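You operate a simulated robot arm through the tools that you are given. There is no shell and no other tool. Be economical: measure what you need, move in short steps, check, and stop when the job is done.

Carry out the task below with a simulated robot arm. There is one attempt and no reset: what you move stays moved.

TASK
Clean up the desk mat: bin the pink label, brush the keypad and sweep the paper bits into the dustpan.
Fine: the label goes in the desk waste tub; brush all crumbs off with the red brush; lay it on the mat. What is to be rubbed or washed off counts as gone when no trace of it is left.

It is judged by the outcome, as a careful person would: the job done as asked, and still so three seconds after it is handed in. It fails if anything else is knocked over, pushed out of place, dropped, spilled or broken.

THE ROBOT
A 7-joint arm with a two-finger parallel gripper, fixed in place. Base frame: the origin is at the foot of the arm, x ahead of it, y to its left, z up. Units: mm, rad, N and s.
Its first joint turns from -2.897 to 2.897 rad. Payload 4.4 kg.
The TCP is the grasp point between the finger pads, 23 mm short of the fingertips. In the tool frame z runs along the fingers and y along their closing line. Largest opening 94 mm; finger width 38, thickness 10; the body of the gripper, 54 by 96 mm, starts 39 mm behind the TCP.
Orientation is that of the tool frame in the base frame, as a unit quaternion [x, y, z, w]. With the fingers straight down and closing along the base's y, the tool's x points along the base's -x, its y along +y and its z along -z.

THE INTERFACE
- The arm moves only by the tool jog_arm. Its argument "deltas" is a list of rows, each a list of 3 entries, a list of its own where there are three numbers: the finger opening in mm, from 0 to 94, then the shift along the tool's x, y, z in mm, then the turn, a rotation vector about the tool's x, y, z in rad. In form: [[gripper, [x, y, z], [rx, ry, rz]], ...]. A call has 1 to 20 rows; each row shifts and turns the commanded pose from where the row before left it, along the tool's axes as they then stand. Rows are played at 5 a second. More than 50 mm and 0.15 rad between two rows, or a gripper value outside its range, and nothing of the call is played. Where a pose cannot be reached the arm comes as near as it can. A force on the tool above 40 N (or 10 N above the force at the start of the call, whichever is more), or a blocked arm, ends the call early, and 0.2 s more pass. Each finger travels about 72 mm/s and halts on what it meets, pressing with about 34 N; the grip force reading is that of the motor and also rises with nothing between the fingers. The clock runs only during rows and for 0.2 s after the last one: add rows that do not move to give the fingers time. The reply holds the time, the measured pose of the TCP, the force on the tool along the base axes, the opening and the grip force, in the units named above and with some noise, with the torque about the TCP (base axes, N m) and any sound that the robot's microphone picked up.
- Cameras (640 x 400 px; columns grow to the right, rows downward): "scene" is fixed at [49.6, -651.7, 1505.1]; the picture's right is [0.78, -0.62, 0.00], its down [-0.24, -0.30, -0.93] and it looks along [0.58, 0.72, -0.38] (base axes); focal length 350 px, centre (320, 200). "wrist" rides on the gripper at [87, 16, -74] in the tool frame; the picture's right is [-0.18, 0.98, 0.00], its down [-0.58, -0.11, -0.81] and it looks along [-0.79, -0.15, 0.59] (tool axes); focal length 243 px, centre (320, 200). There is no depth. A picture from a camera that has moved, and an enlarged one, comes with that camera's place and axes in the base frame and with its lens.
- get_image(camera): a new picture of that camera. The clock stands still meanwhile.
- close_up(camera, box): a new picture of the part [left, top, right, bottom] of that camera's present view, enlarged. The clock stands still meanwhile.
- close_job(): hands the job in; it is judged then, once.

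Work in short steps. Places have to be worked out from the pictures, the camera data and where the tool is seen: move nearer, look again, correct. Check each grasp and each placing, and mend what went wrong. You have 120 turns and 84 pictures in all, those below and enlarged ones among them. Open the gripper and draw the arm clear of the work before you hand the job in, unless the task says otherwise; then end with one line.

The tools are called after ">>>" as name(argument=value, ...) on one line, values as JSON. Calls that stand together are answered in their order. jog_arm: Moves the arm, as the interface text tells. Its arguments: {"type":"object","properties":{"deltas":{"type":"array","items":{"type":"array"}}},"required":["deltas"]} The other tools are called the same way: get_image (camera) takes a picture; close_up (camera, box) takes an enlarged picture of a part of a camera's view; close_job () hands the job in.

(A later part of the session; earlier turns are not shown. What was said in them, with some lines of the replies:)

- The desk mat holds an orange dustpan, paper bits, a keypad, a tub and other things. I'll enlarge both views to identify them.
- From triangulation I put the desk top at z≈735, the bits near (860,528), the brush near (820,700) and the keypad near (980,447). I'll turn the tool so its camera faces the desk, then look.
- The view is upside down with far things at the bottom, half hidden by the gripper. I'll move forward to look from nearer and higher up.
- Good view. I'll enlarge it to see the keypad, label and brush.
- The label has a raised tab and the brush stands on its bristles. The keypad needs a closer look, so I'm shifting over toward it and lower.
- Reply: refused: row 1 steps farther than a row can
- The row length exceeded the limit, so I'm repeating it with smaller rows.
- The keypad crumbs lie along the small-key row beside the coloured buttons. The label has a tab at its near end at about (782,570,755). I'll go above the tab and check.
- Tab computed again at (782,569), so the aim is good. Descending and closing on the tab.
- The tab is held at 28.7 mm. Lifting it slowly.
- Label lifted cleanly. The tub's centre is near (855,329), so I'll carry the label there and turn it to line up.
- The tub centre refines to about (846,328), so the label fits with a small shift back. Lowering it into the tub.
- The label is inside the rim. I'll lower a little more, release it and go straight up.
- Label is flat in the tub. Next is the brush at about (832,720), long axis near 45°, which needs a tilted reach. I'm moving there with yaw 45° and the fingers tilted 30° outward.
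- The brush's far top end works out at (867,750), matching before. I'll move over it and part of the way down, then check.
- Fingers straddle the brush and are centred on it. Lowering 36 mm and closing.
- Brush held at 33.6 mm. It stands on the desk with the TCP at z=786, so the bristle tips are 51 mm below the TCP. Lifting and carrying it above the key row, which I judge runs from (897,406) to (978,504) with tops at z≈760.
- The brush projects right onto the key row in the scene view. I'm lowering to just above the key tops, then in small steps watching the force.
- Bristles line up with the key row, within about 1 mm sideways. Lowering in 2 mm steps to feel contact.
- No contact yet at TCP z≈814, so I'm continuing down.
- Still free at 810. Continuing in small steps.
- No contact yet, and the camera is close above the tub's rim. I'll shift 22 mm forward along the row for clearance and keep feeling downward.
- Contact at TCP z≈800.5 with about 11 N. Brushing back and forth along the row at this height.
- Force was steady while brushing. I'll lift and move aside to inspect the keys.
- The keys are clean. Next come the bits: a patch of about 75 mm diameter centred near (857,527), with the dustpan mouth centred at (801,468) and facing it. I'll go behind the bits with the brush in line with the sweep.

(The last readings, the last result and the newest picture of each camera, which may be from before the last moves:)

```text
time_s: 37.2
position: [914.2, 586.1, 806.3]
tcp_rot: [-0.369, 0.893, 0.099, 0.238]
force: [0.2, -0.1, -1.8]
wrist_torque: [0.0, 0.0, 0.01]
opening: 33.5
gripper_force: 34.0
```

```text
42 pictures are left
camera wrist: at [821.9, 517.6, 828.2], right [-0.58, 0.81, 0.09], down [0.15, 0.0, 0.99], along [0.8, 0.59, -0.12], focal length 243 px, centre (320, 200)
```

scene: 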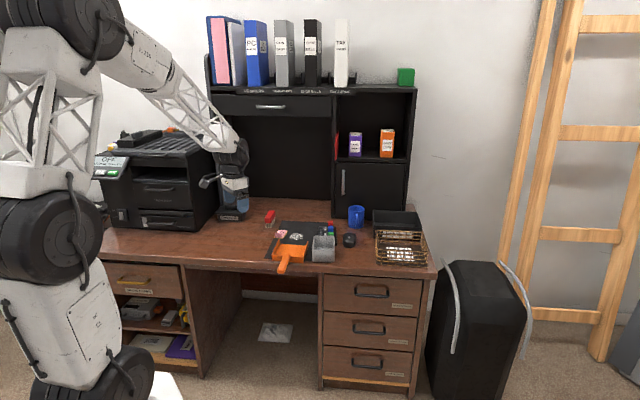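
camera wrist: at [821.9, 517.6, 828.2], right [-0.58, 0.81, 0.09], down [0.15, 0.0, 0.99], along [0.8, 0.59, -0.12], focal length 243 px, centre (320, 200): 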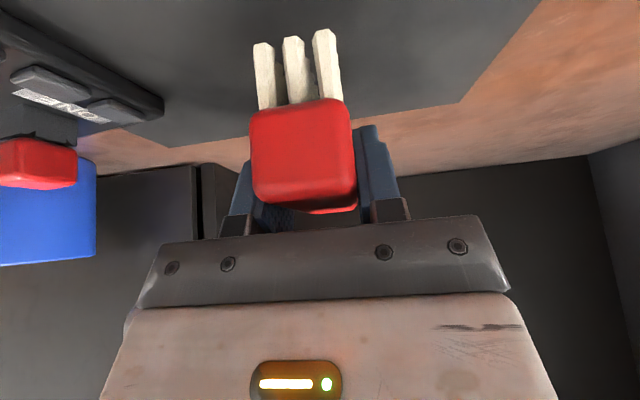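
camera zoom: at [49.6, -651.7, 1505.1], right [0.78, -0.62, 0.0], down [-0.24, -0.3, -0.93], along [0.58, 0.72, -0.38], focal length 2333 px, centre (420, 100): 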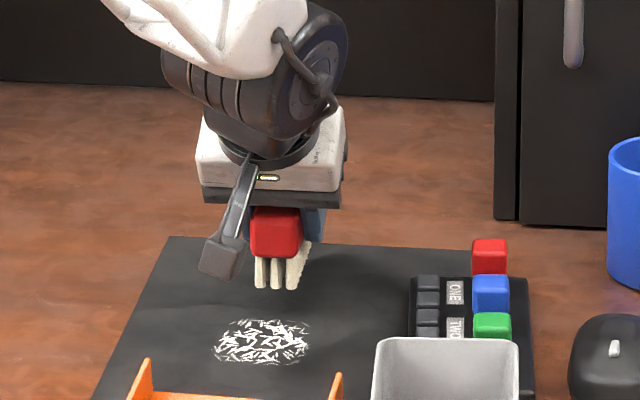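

The brush is behind the bits. Lowering to feel the mat.

>>> jog_arm(deltas=[[20, [3, 0, 5.2], [0, 0, 0]], [20, [3, 0, 5.2], [0, 0, 0]], [20, [1, 0, 1.7], [0, 0, 0]], [20, [1, 0, 1.7], [0, 0, 0]], [20, [0, 0, 0], [0, 0, 0]]])

>>> jog_arm(deltas=[[20, [0.75, 0, 1.3], [0, 0, 0]], [20, [0, 0, 0], [0, 0, 0]]])

```text
time_s: 38.4
position: [913.4, 587.3, 790.7]
tcp_rot: [-0.369, 0.893, 0.098, 0.238]
force: [-0.2, -0.5, -1.2]
wrist_torque: [-0.01, -0.01, 0.02]
opening: 33.6
gripper_force: 34.1
```

```text
time_s: 39.0
position: [913.4, 585.4, 791.5]
tcp_rot: [-0.371, 0.893, 0.098, 0.238]
force: [0.4, -0.4, -0.2]
wrist_torque: [0.02, 0.01, 0.0]
opening: 33.5
gripper_force: 34.1
```

>>> jog_arm(deltas=[[20, [0.75, 0, 1.3], [0, 0, 0]], [20, [0.5, 0, 0.87], [0, 0, 0]], [20, [0, 0, 0], [0, 0, 0]]])

>>> jog_arm(deltas=[[20, [0.5, 0, 0.87], [0, 0, 0]], [20, [0, 0, 0], [0, 0, 0]]])

>>> jog_arm(deltas=[[20, [0.5, 0, 0.87], [0, 0, 0]], [20, [0, 0, 0], [0, 0, 0]]])

```text
time_s: 39.8
position: [914.2, 586.4, 788.2]
tcp_rot: [-0.37, 0.893, 0.098, 0.238]
force: [0.6, 0.5, -0.9]
wrist_torque: [0.04, -0.02, -0.01]
opening: 33.3
gripper_force: 33.6
```

```text
time_s: 40.4
position: [913.1, 586.0, 787.3]
tcp_rot: [-0.37, 0.893, 0.098, 0.237]
force: [-0.1, -0.6, -1.2]
wrist_torque: [0.05, 0.01, -0.01]
opening: 33.6
gripper_force: 33.6
```

```text
time_s: 41.0
position: [914.9, 585.9, 787.0]
tcp_rot: [-0.37, 0.893, 0.098, 0.238]
force: [-0.5, -0.3, -0.2]
wrist_torque: [0.01, 0.01, -0.02]
opening: 33.7
gripper_force: 33.7
```

>>> jog_arm(deltas=[[20, [0.5, 0, 0.87], [0, 0, 0]], [20, [0, 0, 0], [0, 0, 0]]])

>>> jog_arm(deltas=[[20, [0.5, 0, 0.87], [0, 0, 0]], [20, [0, 0, 0], [0, 0, 0]]])

```text
time_s: 41.6
position: [913.1, 585.4, 786.0]
tcp_rot: [-0.369, 0.893, 0.099, 0.238]
force: [-0.1, -0.9, 1.3]
wrist_torque: [0.05, -0.02, -0.03]
opening: 33.5
gripper_force: 33.7
```

```text
time_s: 42.2
position: [914.3, 585.7, 784.1]
tcp_rot: [-0.369, 0.893, 0.1, 0.239]
force: [-3.3, -1.3, 12.3]
wrist_torque: [-0.11, 0.28, 0.02]
opening: 33.7
gripper_force: 33.8
```

Contact with about 12 N. First stroke toward the dustpan, stopping short of its lip.

>>> jog_arm(deltas=[[20, [9.53, 0, -5.5], [0, 0, 0]], [20, [9.53, 0, -5.5], [0, 0, 0]], [20, [9.53, 0, -5.5], [0, 0, 0]], [20, [9.53, 0, -5.5], [0, 0, 0]], [20, [9.53, 0, -5.5], [0, 0, 0]], [20, [9.53, 0, -5.5], [0, 0, 0]], [20, [9.53, 0, -5.5], [0, 0, 0]], [20, [9.53, 0, -5.5], [0, 0, 0]], [20, [9.53, 0, -5.5], [0, 0, 0]], [20, [0, 0, 0], [0, 0, 0]]])

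>>> close_up(camera="scene", box=[260, 200, 350, 260])

>>> get_image(camera="wrist")

```text
time_s: 44.4
position: [845.0, 516.6, 786.0]
tcp_rot: [-0.37, 0.892, 0.099, 0.239]
force: [5.9, 5.2, 13.1]
wrist_torque: [0.1, -0.09, 0.01]
opening: 33.6
gripper_force: 34.5
```

```text
6.67 times, centred on (305, 230) of scene
camera zoom: at [49.6, -651.7, 1505.1], right [0.78, -0.62, 0.0], down [-0.24, -0.3, -0.93], along [0.58, 0.72, -0.38], focal length 2333 px, centre (420, 0)
```

zoom: 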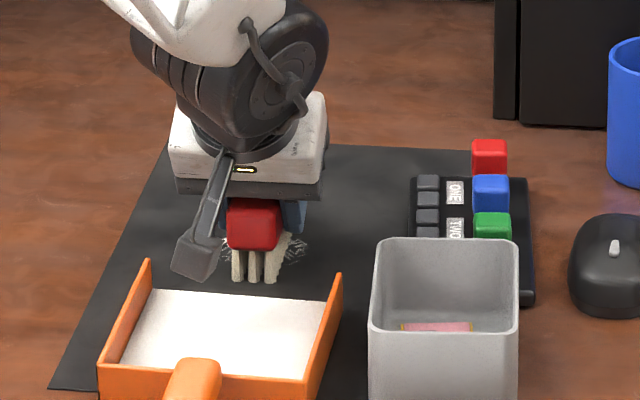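

```text
40 pictures are left
camera wrist: at [753.5, 447.4, 807.4], right [-0.58, 0.81, 0.09], down [0.15, 0.0, 0.99], along [0.8, 0.59, -0.12], focal length 243 px, centre (320, 200)
```

wrist: 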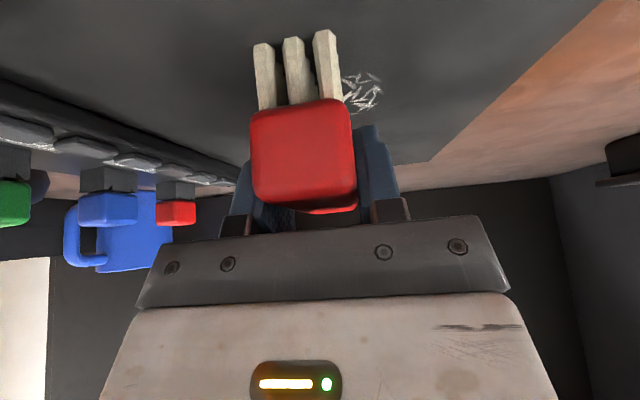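

The bits under the brush now show up in the dustpan. I'll do a second stroke offset +23 mm sideways.

>>> jog_arm(deltas=[[20, [-7.5, 0, -13], [0, 0, 0]], [20, [-27.7, 8, 16], [0, 0, 0]], [20, [-27.7, 8, 16], [0, 0, 0]], [20, [-27.7, 7, 16], [0, 0, 0]], [20, [7.5, 0, 13], [0, 0, 0]], [20, [9.53, 0, -5.5], [0, 0, 0]], [20, [9.53, 0, -5.5], [0, 0, 0]], [20, [9.53, 0, -5.5], [0, 0, 0]], [20, [9.53, 0, -5.5], [0, 0, 0]], [20, [9.53, 0, -5.5], [0, 0, 0]], [20, [9.53, 0, -5.5], [0, 0, 0]], [20, [9.53, 0, -5.5], [0, 0, 0]], [20, [9.53, 0, -5.5], [0, 0, 0]], [20, [9.53, 0, -5.5], [0, 0, 0]], [20, [0, 0, 0], [0, 0, 0]]])

>>> close_up(camera="scene", box=[260, 200, 350, 260])

```text
time_s: 47.6
position: [826.0, 531.0, 785.8]
tcp_rot: [-0.37, 0.893, 0.098, 0.238]
force: [4.0, 2.6, 8.4]
wrist_torque: [0.21, -0.21, 0.03]
opening: 33.5
gripper_force: 34.3
```

```text
6.67 times, centred on (305, 230) of scene
camera zoom: at [49.6, -651.7, 1505.1], right [0.78, -0.62, 0.0], down [-0.24, -0.3, -0.93], along [0.58, 0.72, -0.38], focal length 2333 px, centre (420, 0)
```

zoom: 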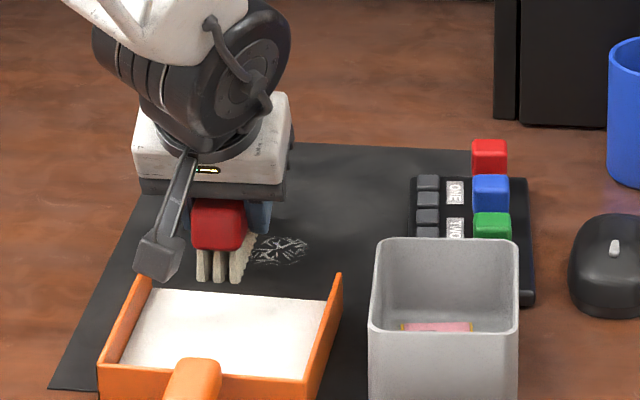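

Left part swept. Next, a stroke 45 mm to the right.

>>> jog_arm(deltas=[[20, [-7.5, 0, -13], [0, 0, 0]], [20, [-27.7, -15, 16], [0, 0, 0]], [20, [-27.7, -15, 16], [0, 0, 0]], [20, [-27.7, -15, 16], [0, 0, 0]], [20, [7.9, 0, 13.7], [0, 0, 0]], [20, [9.53, 0, -5.5], [0, 0, 0]], [20, [9.53, 0, -5.5], [0, 0, 0]], [20, [9.53, 0, -5.5], [0, 0, 0]], [20, [9.53, 0, -5.5], [0, 0, 0]], [20, [9.53, 0, -5.5], [0, 0, 0]], [20, [9.53, 0, -5.5], [0, 0, 0]], [20, [9.53, 0, -5.5], [0, 0, 0]], [20, [9.53, 0, -5.5], [0, 0, 0]], [20, [9.53, 0, -5.5], [0, 0, 0]], [20, [0, 0, 0], [0, 0, 0]]])

>>> close_up(camera="scene", box=[260, 200, 350, 260])

>>> get_image(camera="wrist")

```text
time_s: 50.8
position: [856.1, 496.7, 784.2]
tcp_rot: [-0.37, 0.893, 0.098, 0.238]
force: [2.8, 5.3, 9.5]
wrist_torque: [-0.14, 0.13, -0.03]
opening: 33.3
gripper_force: 34.1
```

```text
6.67 times, centred on (305, 230) of scene
camera zoom: at [49.6, -651.7, 1505.1], right [0.78, -0.62, 0.0], down [-0.24, -0.3, -0.93], along [0.58, 0.72, -0.38], focal length 2333 px, centre (420, 0)
```

zoom: 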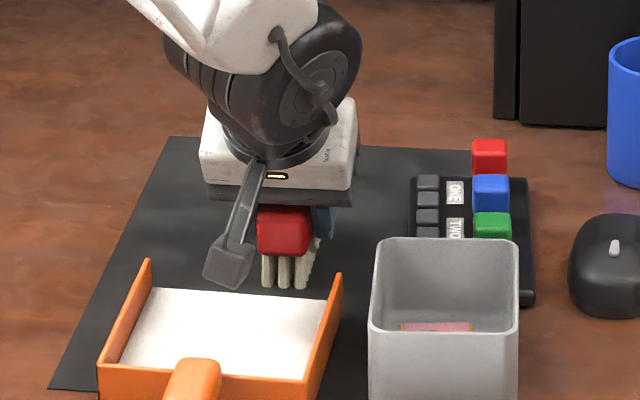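

```text
37 pictures are left
camera wrist: at [764.9, 428.8, 806.6], right [-0.58, 0.81, 0.09], down [0.15, 0.0, 0.99], along [0.8, 0.59, -0.12], focal length 243 px, centre (320, 200)
```

wrist: 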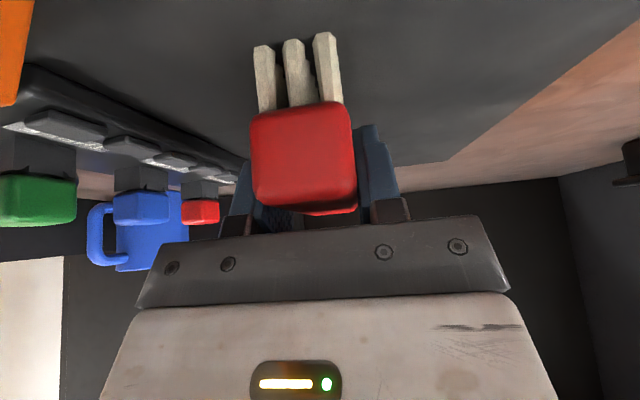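

Only the patch under the brush is hidden now. I'll lift and move back to check the mat.

>>> jog_arm(deltas=[[20, [-10, 0, -17.3], [0, 0, 0]], [20, [-20, 0, -34.6], [0, 0, 0]], [20, [-22, 20, 13], [0, 0, 0]], [20, [-22, 30, 13], [0, 0, 0]], [20, [0, 40, 0], [0, 0, 0]], [20, [0, 0, 0], [0, 0, 0]]])

>>> close_up(camera="scene", box=[260, 200, 350, 260])

>>> get_image(camera="wrist")

```text
time_s: 52.2
position: [828.7, 596.5, 847.2]
tcp_rot: [-0.37, 0.893, 0.098, 0.237]
force: [0.3, 0.2, -1.4]
wrist_torque: [0.02, -0.02, 0.01]
opening: 33.7
gripper_force: 34.2
```

```text
6.67 times, centred on (305, 230) of scene
camera zoom: at [49.6, -651.7, 1505.1], right [0.78, -0.62, 0.0], down [-0.24, -0.3, -0.93], along [0.58, 0.72, -0.38], focal length 2333 px, centre (420, 0)
```

zoom: 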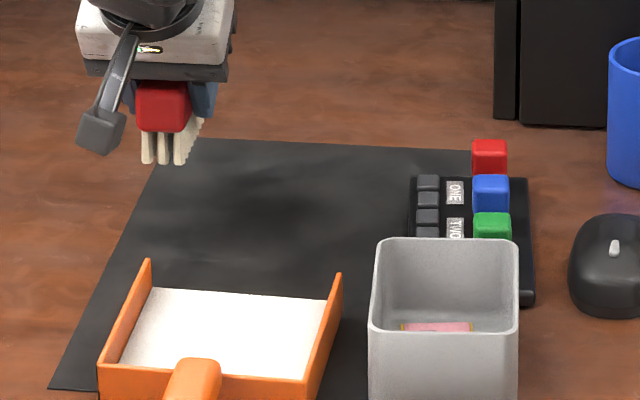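

```text
35 pictures are left
camera wrist: at [737.3, 528.6, 868.2], right [-0.58, 0.81, 0.09], down [0.15, 0.0, 0.99], along [0.8, 0.59, -0.12], focal length 243 px, centre (320, 200)
```

wrist: 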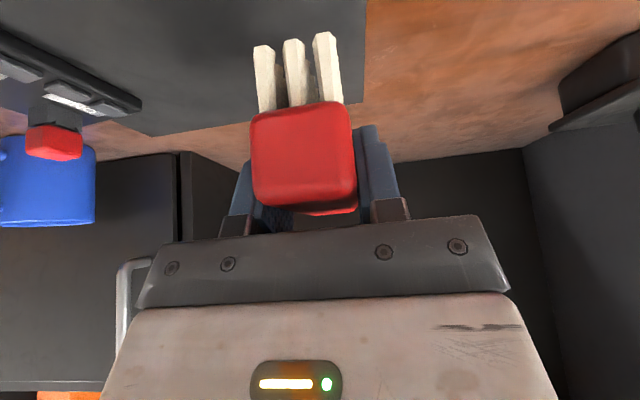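

>>> close_up(camera="scene", box=[275, 215, 320, 245])

```text
13.33 times, centred on (298, 230) of scene
camera zoom: at [49.6, -651.7, 1505.1], right [0.78, -0.62, 0.0], down [-0.24, -0.3, -0.93], along [0.58, 0.72, -0.38], focal length 4667 px, centre (620, -200)
```

zoom: 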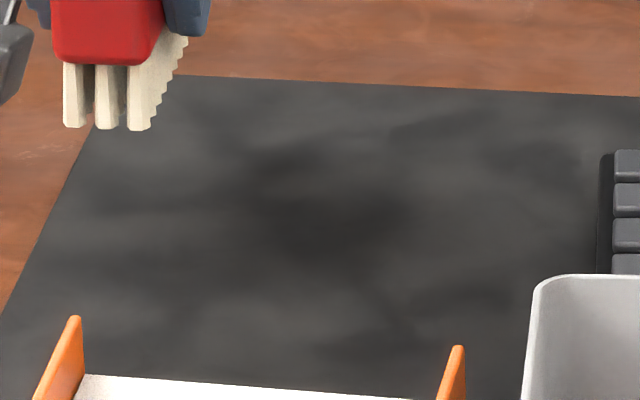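

The mat is clean and nothing has shifted. Now I'll set the brush down in the middle of the mat.

>>> jog_arm(deltas=[[20, [10, -34, -5.8], [0, 0, 0]], [20, [10, -34, -5.8], [0, 0, 0]], [20, [14, 0, 24.2], [0, 0, 0]], [20, [13, 0, 22.5], [0, 0, 0]], [20, [2, 0, 3.5], [0, 0, 0]], [20, [0, 0, 0], [0, 0, 0]]])

>>> jog_arm(deltas=[[20, [0.75, 0, 1.3], [0, 0, 0]], [20, [0, 0, 0], [0, 0, 0]]])

```text
time_s: 53.6
position: [860.5, 531.6, 785.5]
tcp_rot: [-0.37, 0.893, 0.098, 0.238]
force: [0.7, 0.1, 0.2]
wrist_torque: [-0.04, -0.04, -0.02]
opening: 33.7
gripper_force: 34.1
```

```text
time_s: 54.2
position: [860.4, 531.2, 785.3]
tcp_rot: [-0.371, 0.892, 0.099, 0.238]
force: [-0.2, -1.3, 2.4]
wrist_torque: [-0.15, 0.14, 0.05]
opening: 33.7
gripper_force: 33.9
```

Light contact with the mat. Opening slowly and withdrawing along the tool axis.

>>> jog_arm(deltas=[[38, [0, 0, 0], [0, 0, 0]], [46, [0, 0, 0], [0, 0, 0]], [60, [0, 0, 0], [0, 0, 0]], [60, [0, 0, 0], [0, 0, 0]], [60, [-10, 0, -17.3], [0, 0, 0]], [60, [-20, 0, -34.6], [0, 0, 0]], [60, [-20, 0, -34.6], [0, 0, 0]], [60, [-20, 0, -34.6], [0, 0, 0]], [60, [0, 0, 0], [0, 0, 0]]])

>>> close_up(camera="scene", box=[240, 190, 390, 285])

```text
time_s: 56.2
position: [860.8, 531.8, 925.0]
tcp_rot: [-0.37, 0.893, 0.098, 0.237]
force: [0.0, 0.3, -0.1]
wrist_torque: [0.0, 0.0, -0.02]
opening: 59.9
gripper_force: 0.1
```

```text
4.21 times, centred on (315, 238) of scene
camera zoom: at [49.6, -651.7, 1505.1], right [0.78, -0.62, 0.0], down [-0.24, -0.3, -0.93], along [0.58, 0.72, -0.38], focal length 1474 px, centre (341, 42)
```

zoom: 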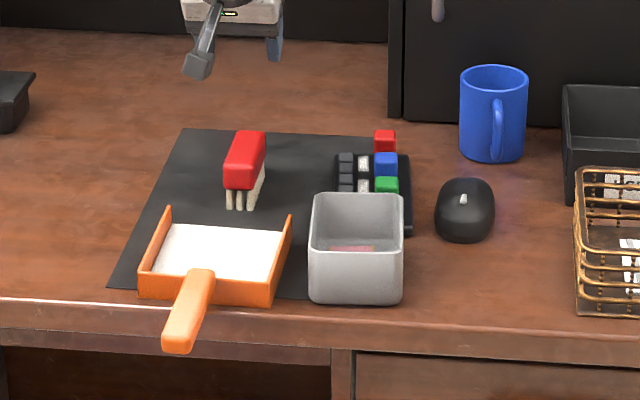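

The brush stands on the mat. I'm drawing the arm back and up, with a last look from above.

>>> jog_arm(deltas=[[60, [-15, 0, -26], [0, 0, 0]], [60, [-15, 0, -26], [0, 0, 0]], [60, [-15, 0, -26], [0, 0.13, 0]], [60, [0, 0, 0], [0, 0.13, 0]], [60, [0, 0, 0], [0, 0.13, 0]], [60, [0, 0, 0], [0, 0.13, 0]], [60, [40, -20, 0], [0, 0, 0]], [60, [40, -20, 0], [0, 0, 0]], [60, [0, 0, 0], [0, 0, 0]]])

>>> get_image(camera="wrist")

```text
time_s: 58.2
position: [830.5, 448.3, 1011.1]
tcp_rot: [-0.383, 0.924, 0.0, 0.001]
force: [-0.5, -0.5, -0.3]
wrist_torque: [0.03, 0.01, 0.02]
opening: 59.8
gripper_force: 0.0
```

```text
32 pictures are left
camera wrist: at [757.8, 398.5, 1087.5], right [-0.56, 0.83, 0.0], down [0.49, 0.33, 0.81], along [0.67, 0.46, -0.59], focal length 243 px, centre (320, 200)
```

wrist: 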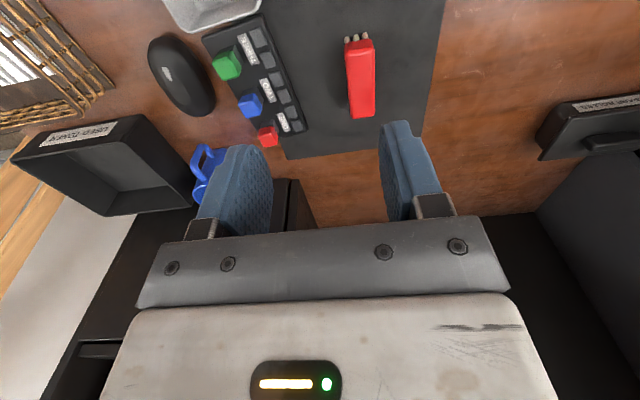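

>>> close_up(camera="wrist", box=[195, 0, 445, 156])

```text
2.56 times, centred on (320, 78) of wrist
camera zoom: at [757.8, 398.5, 1087.5], right [-0.56, 0.83, 0.0], down [0.49, 0.33, 0.81], along [0.67, 0.46, -0.59], focal length 621 px, centre (320, 512)
```

zoom: 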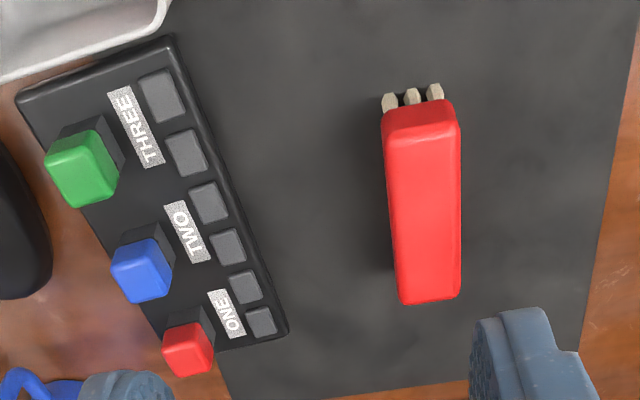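

The six keys and the mat are clean, the brush is on the mat, and the arm is clear. Handing in.

>>> close_job()

```text
The job is handed in.
```

I put the pink label in the desk waste tub, brushed the keypad clean, swept the paper bits into the dustpan, and left the red brush standing on the mat, with nothing else moved.
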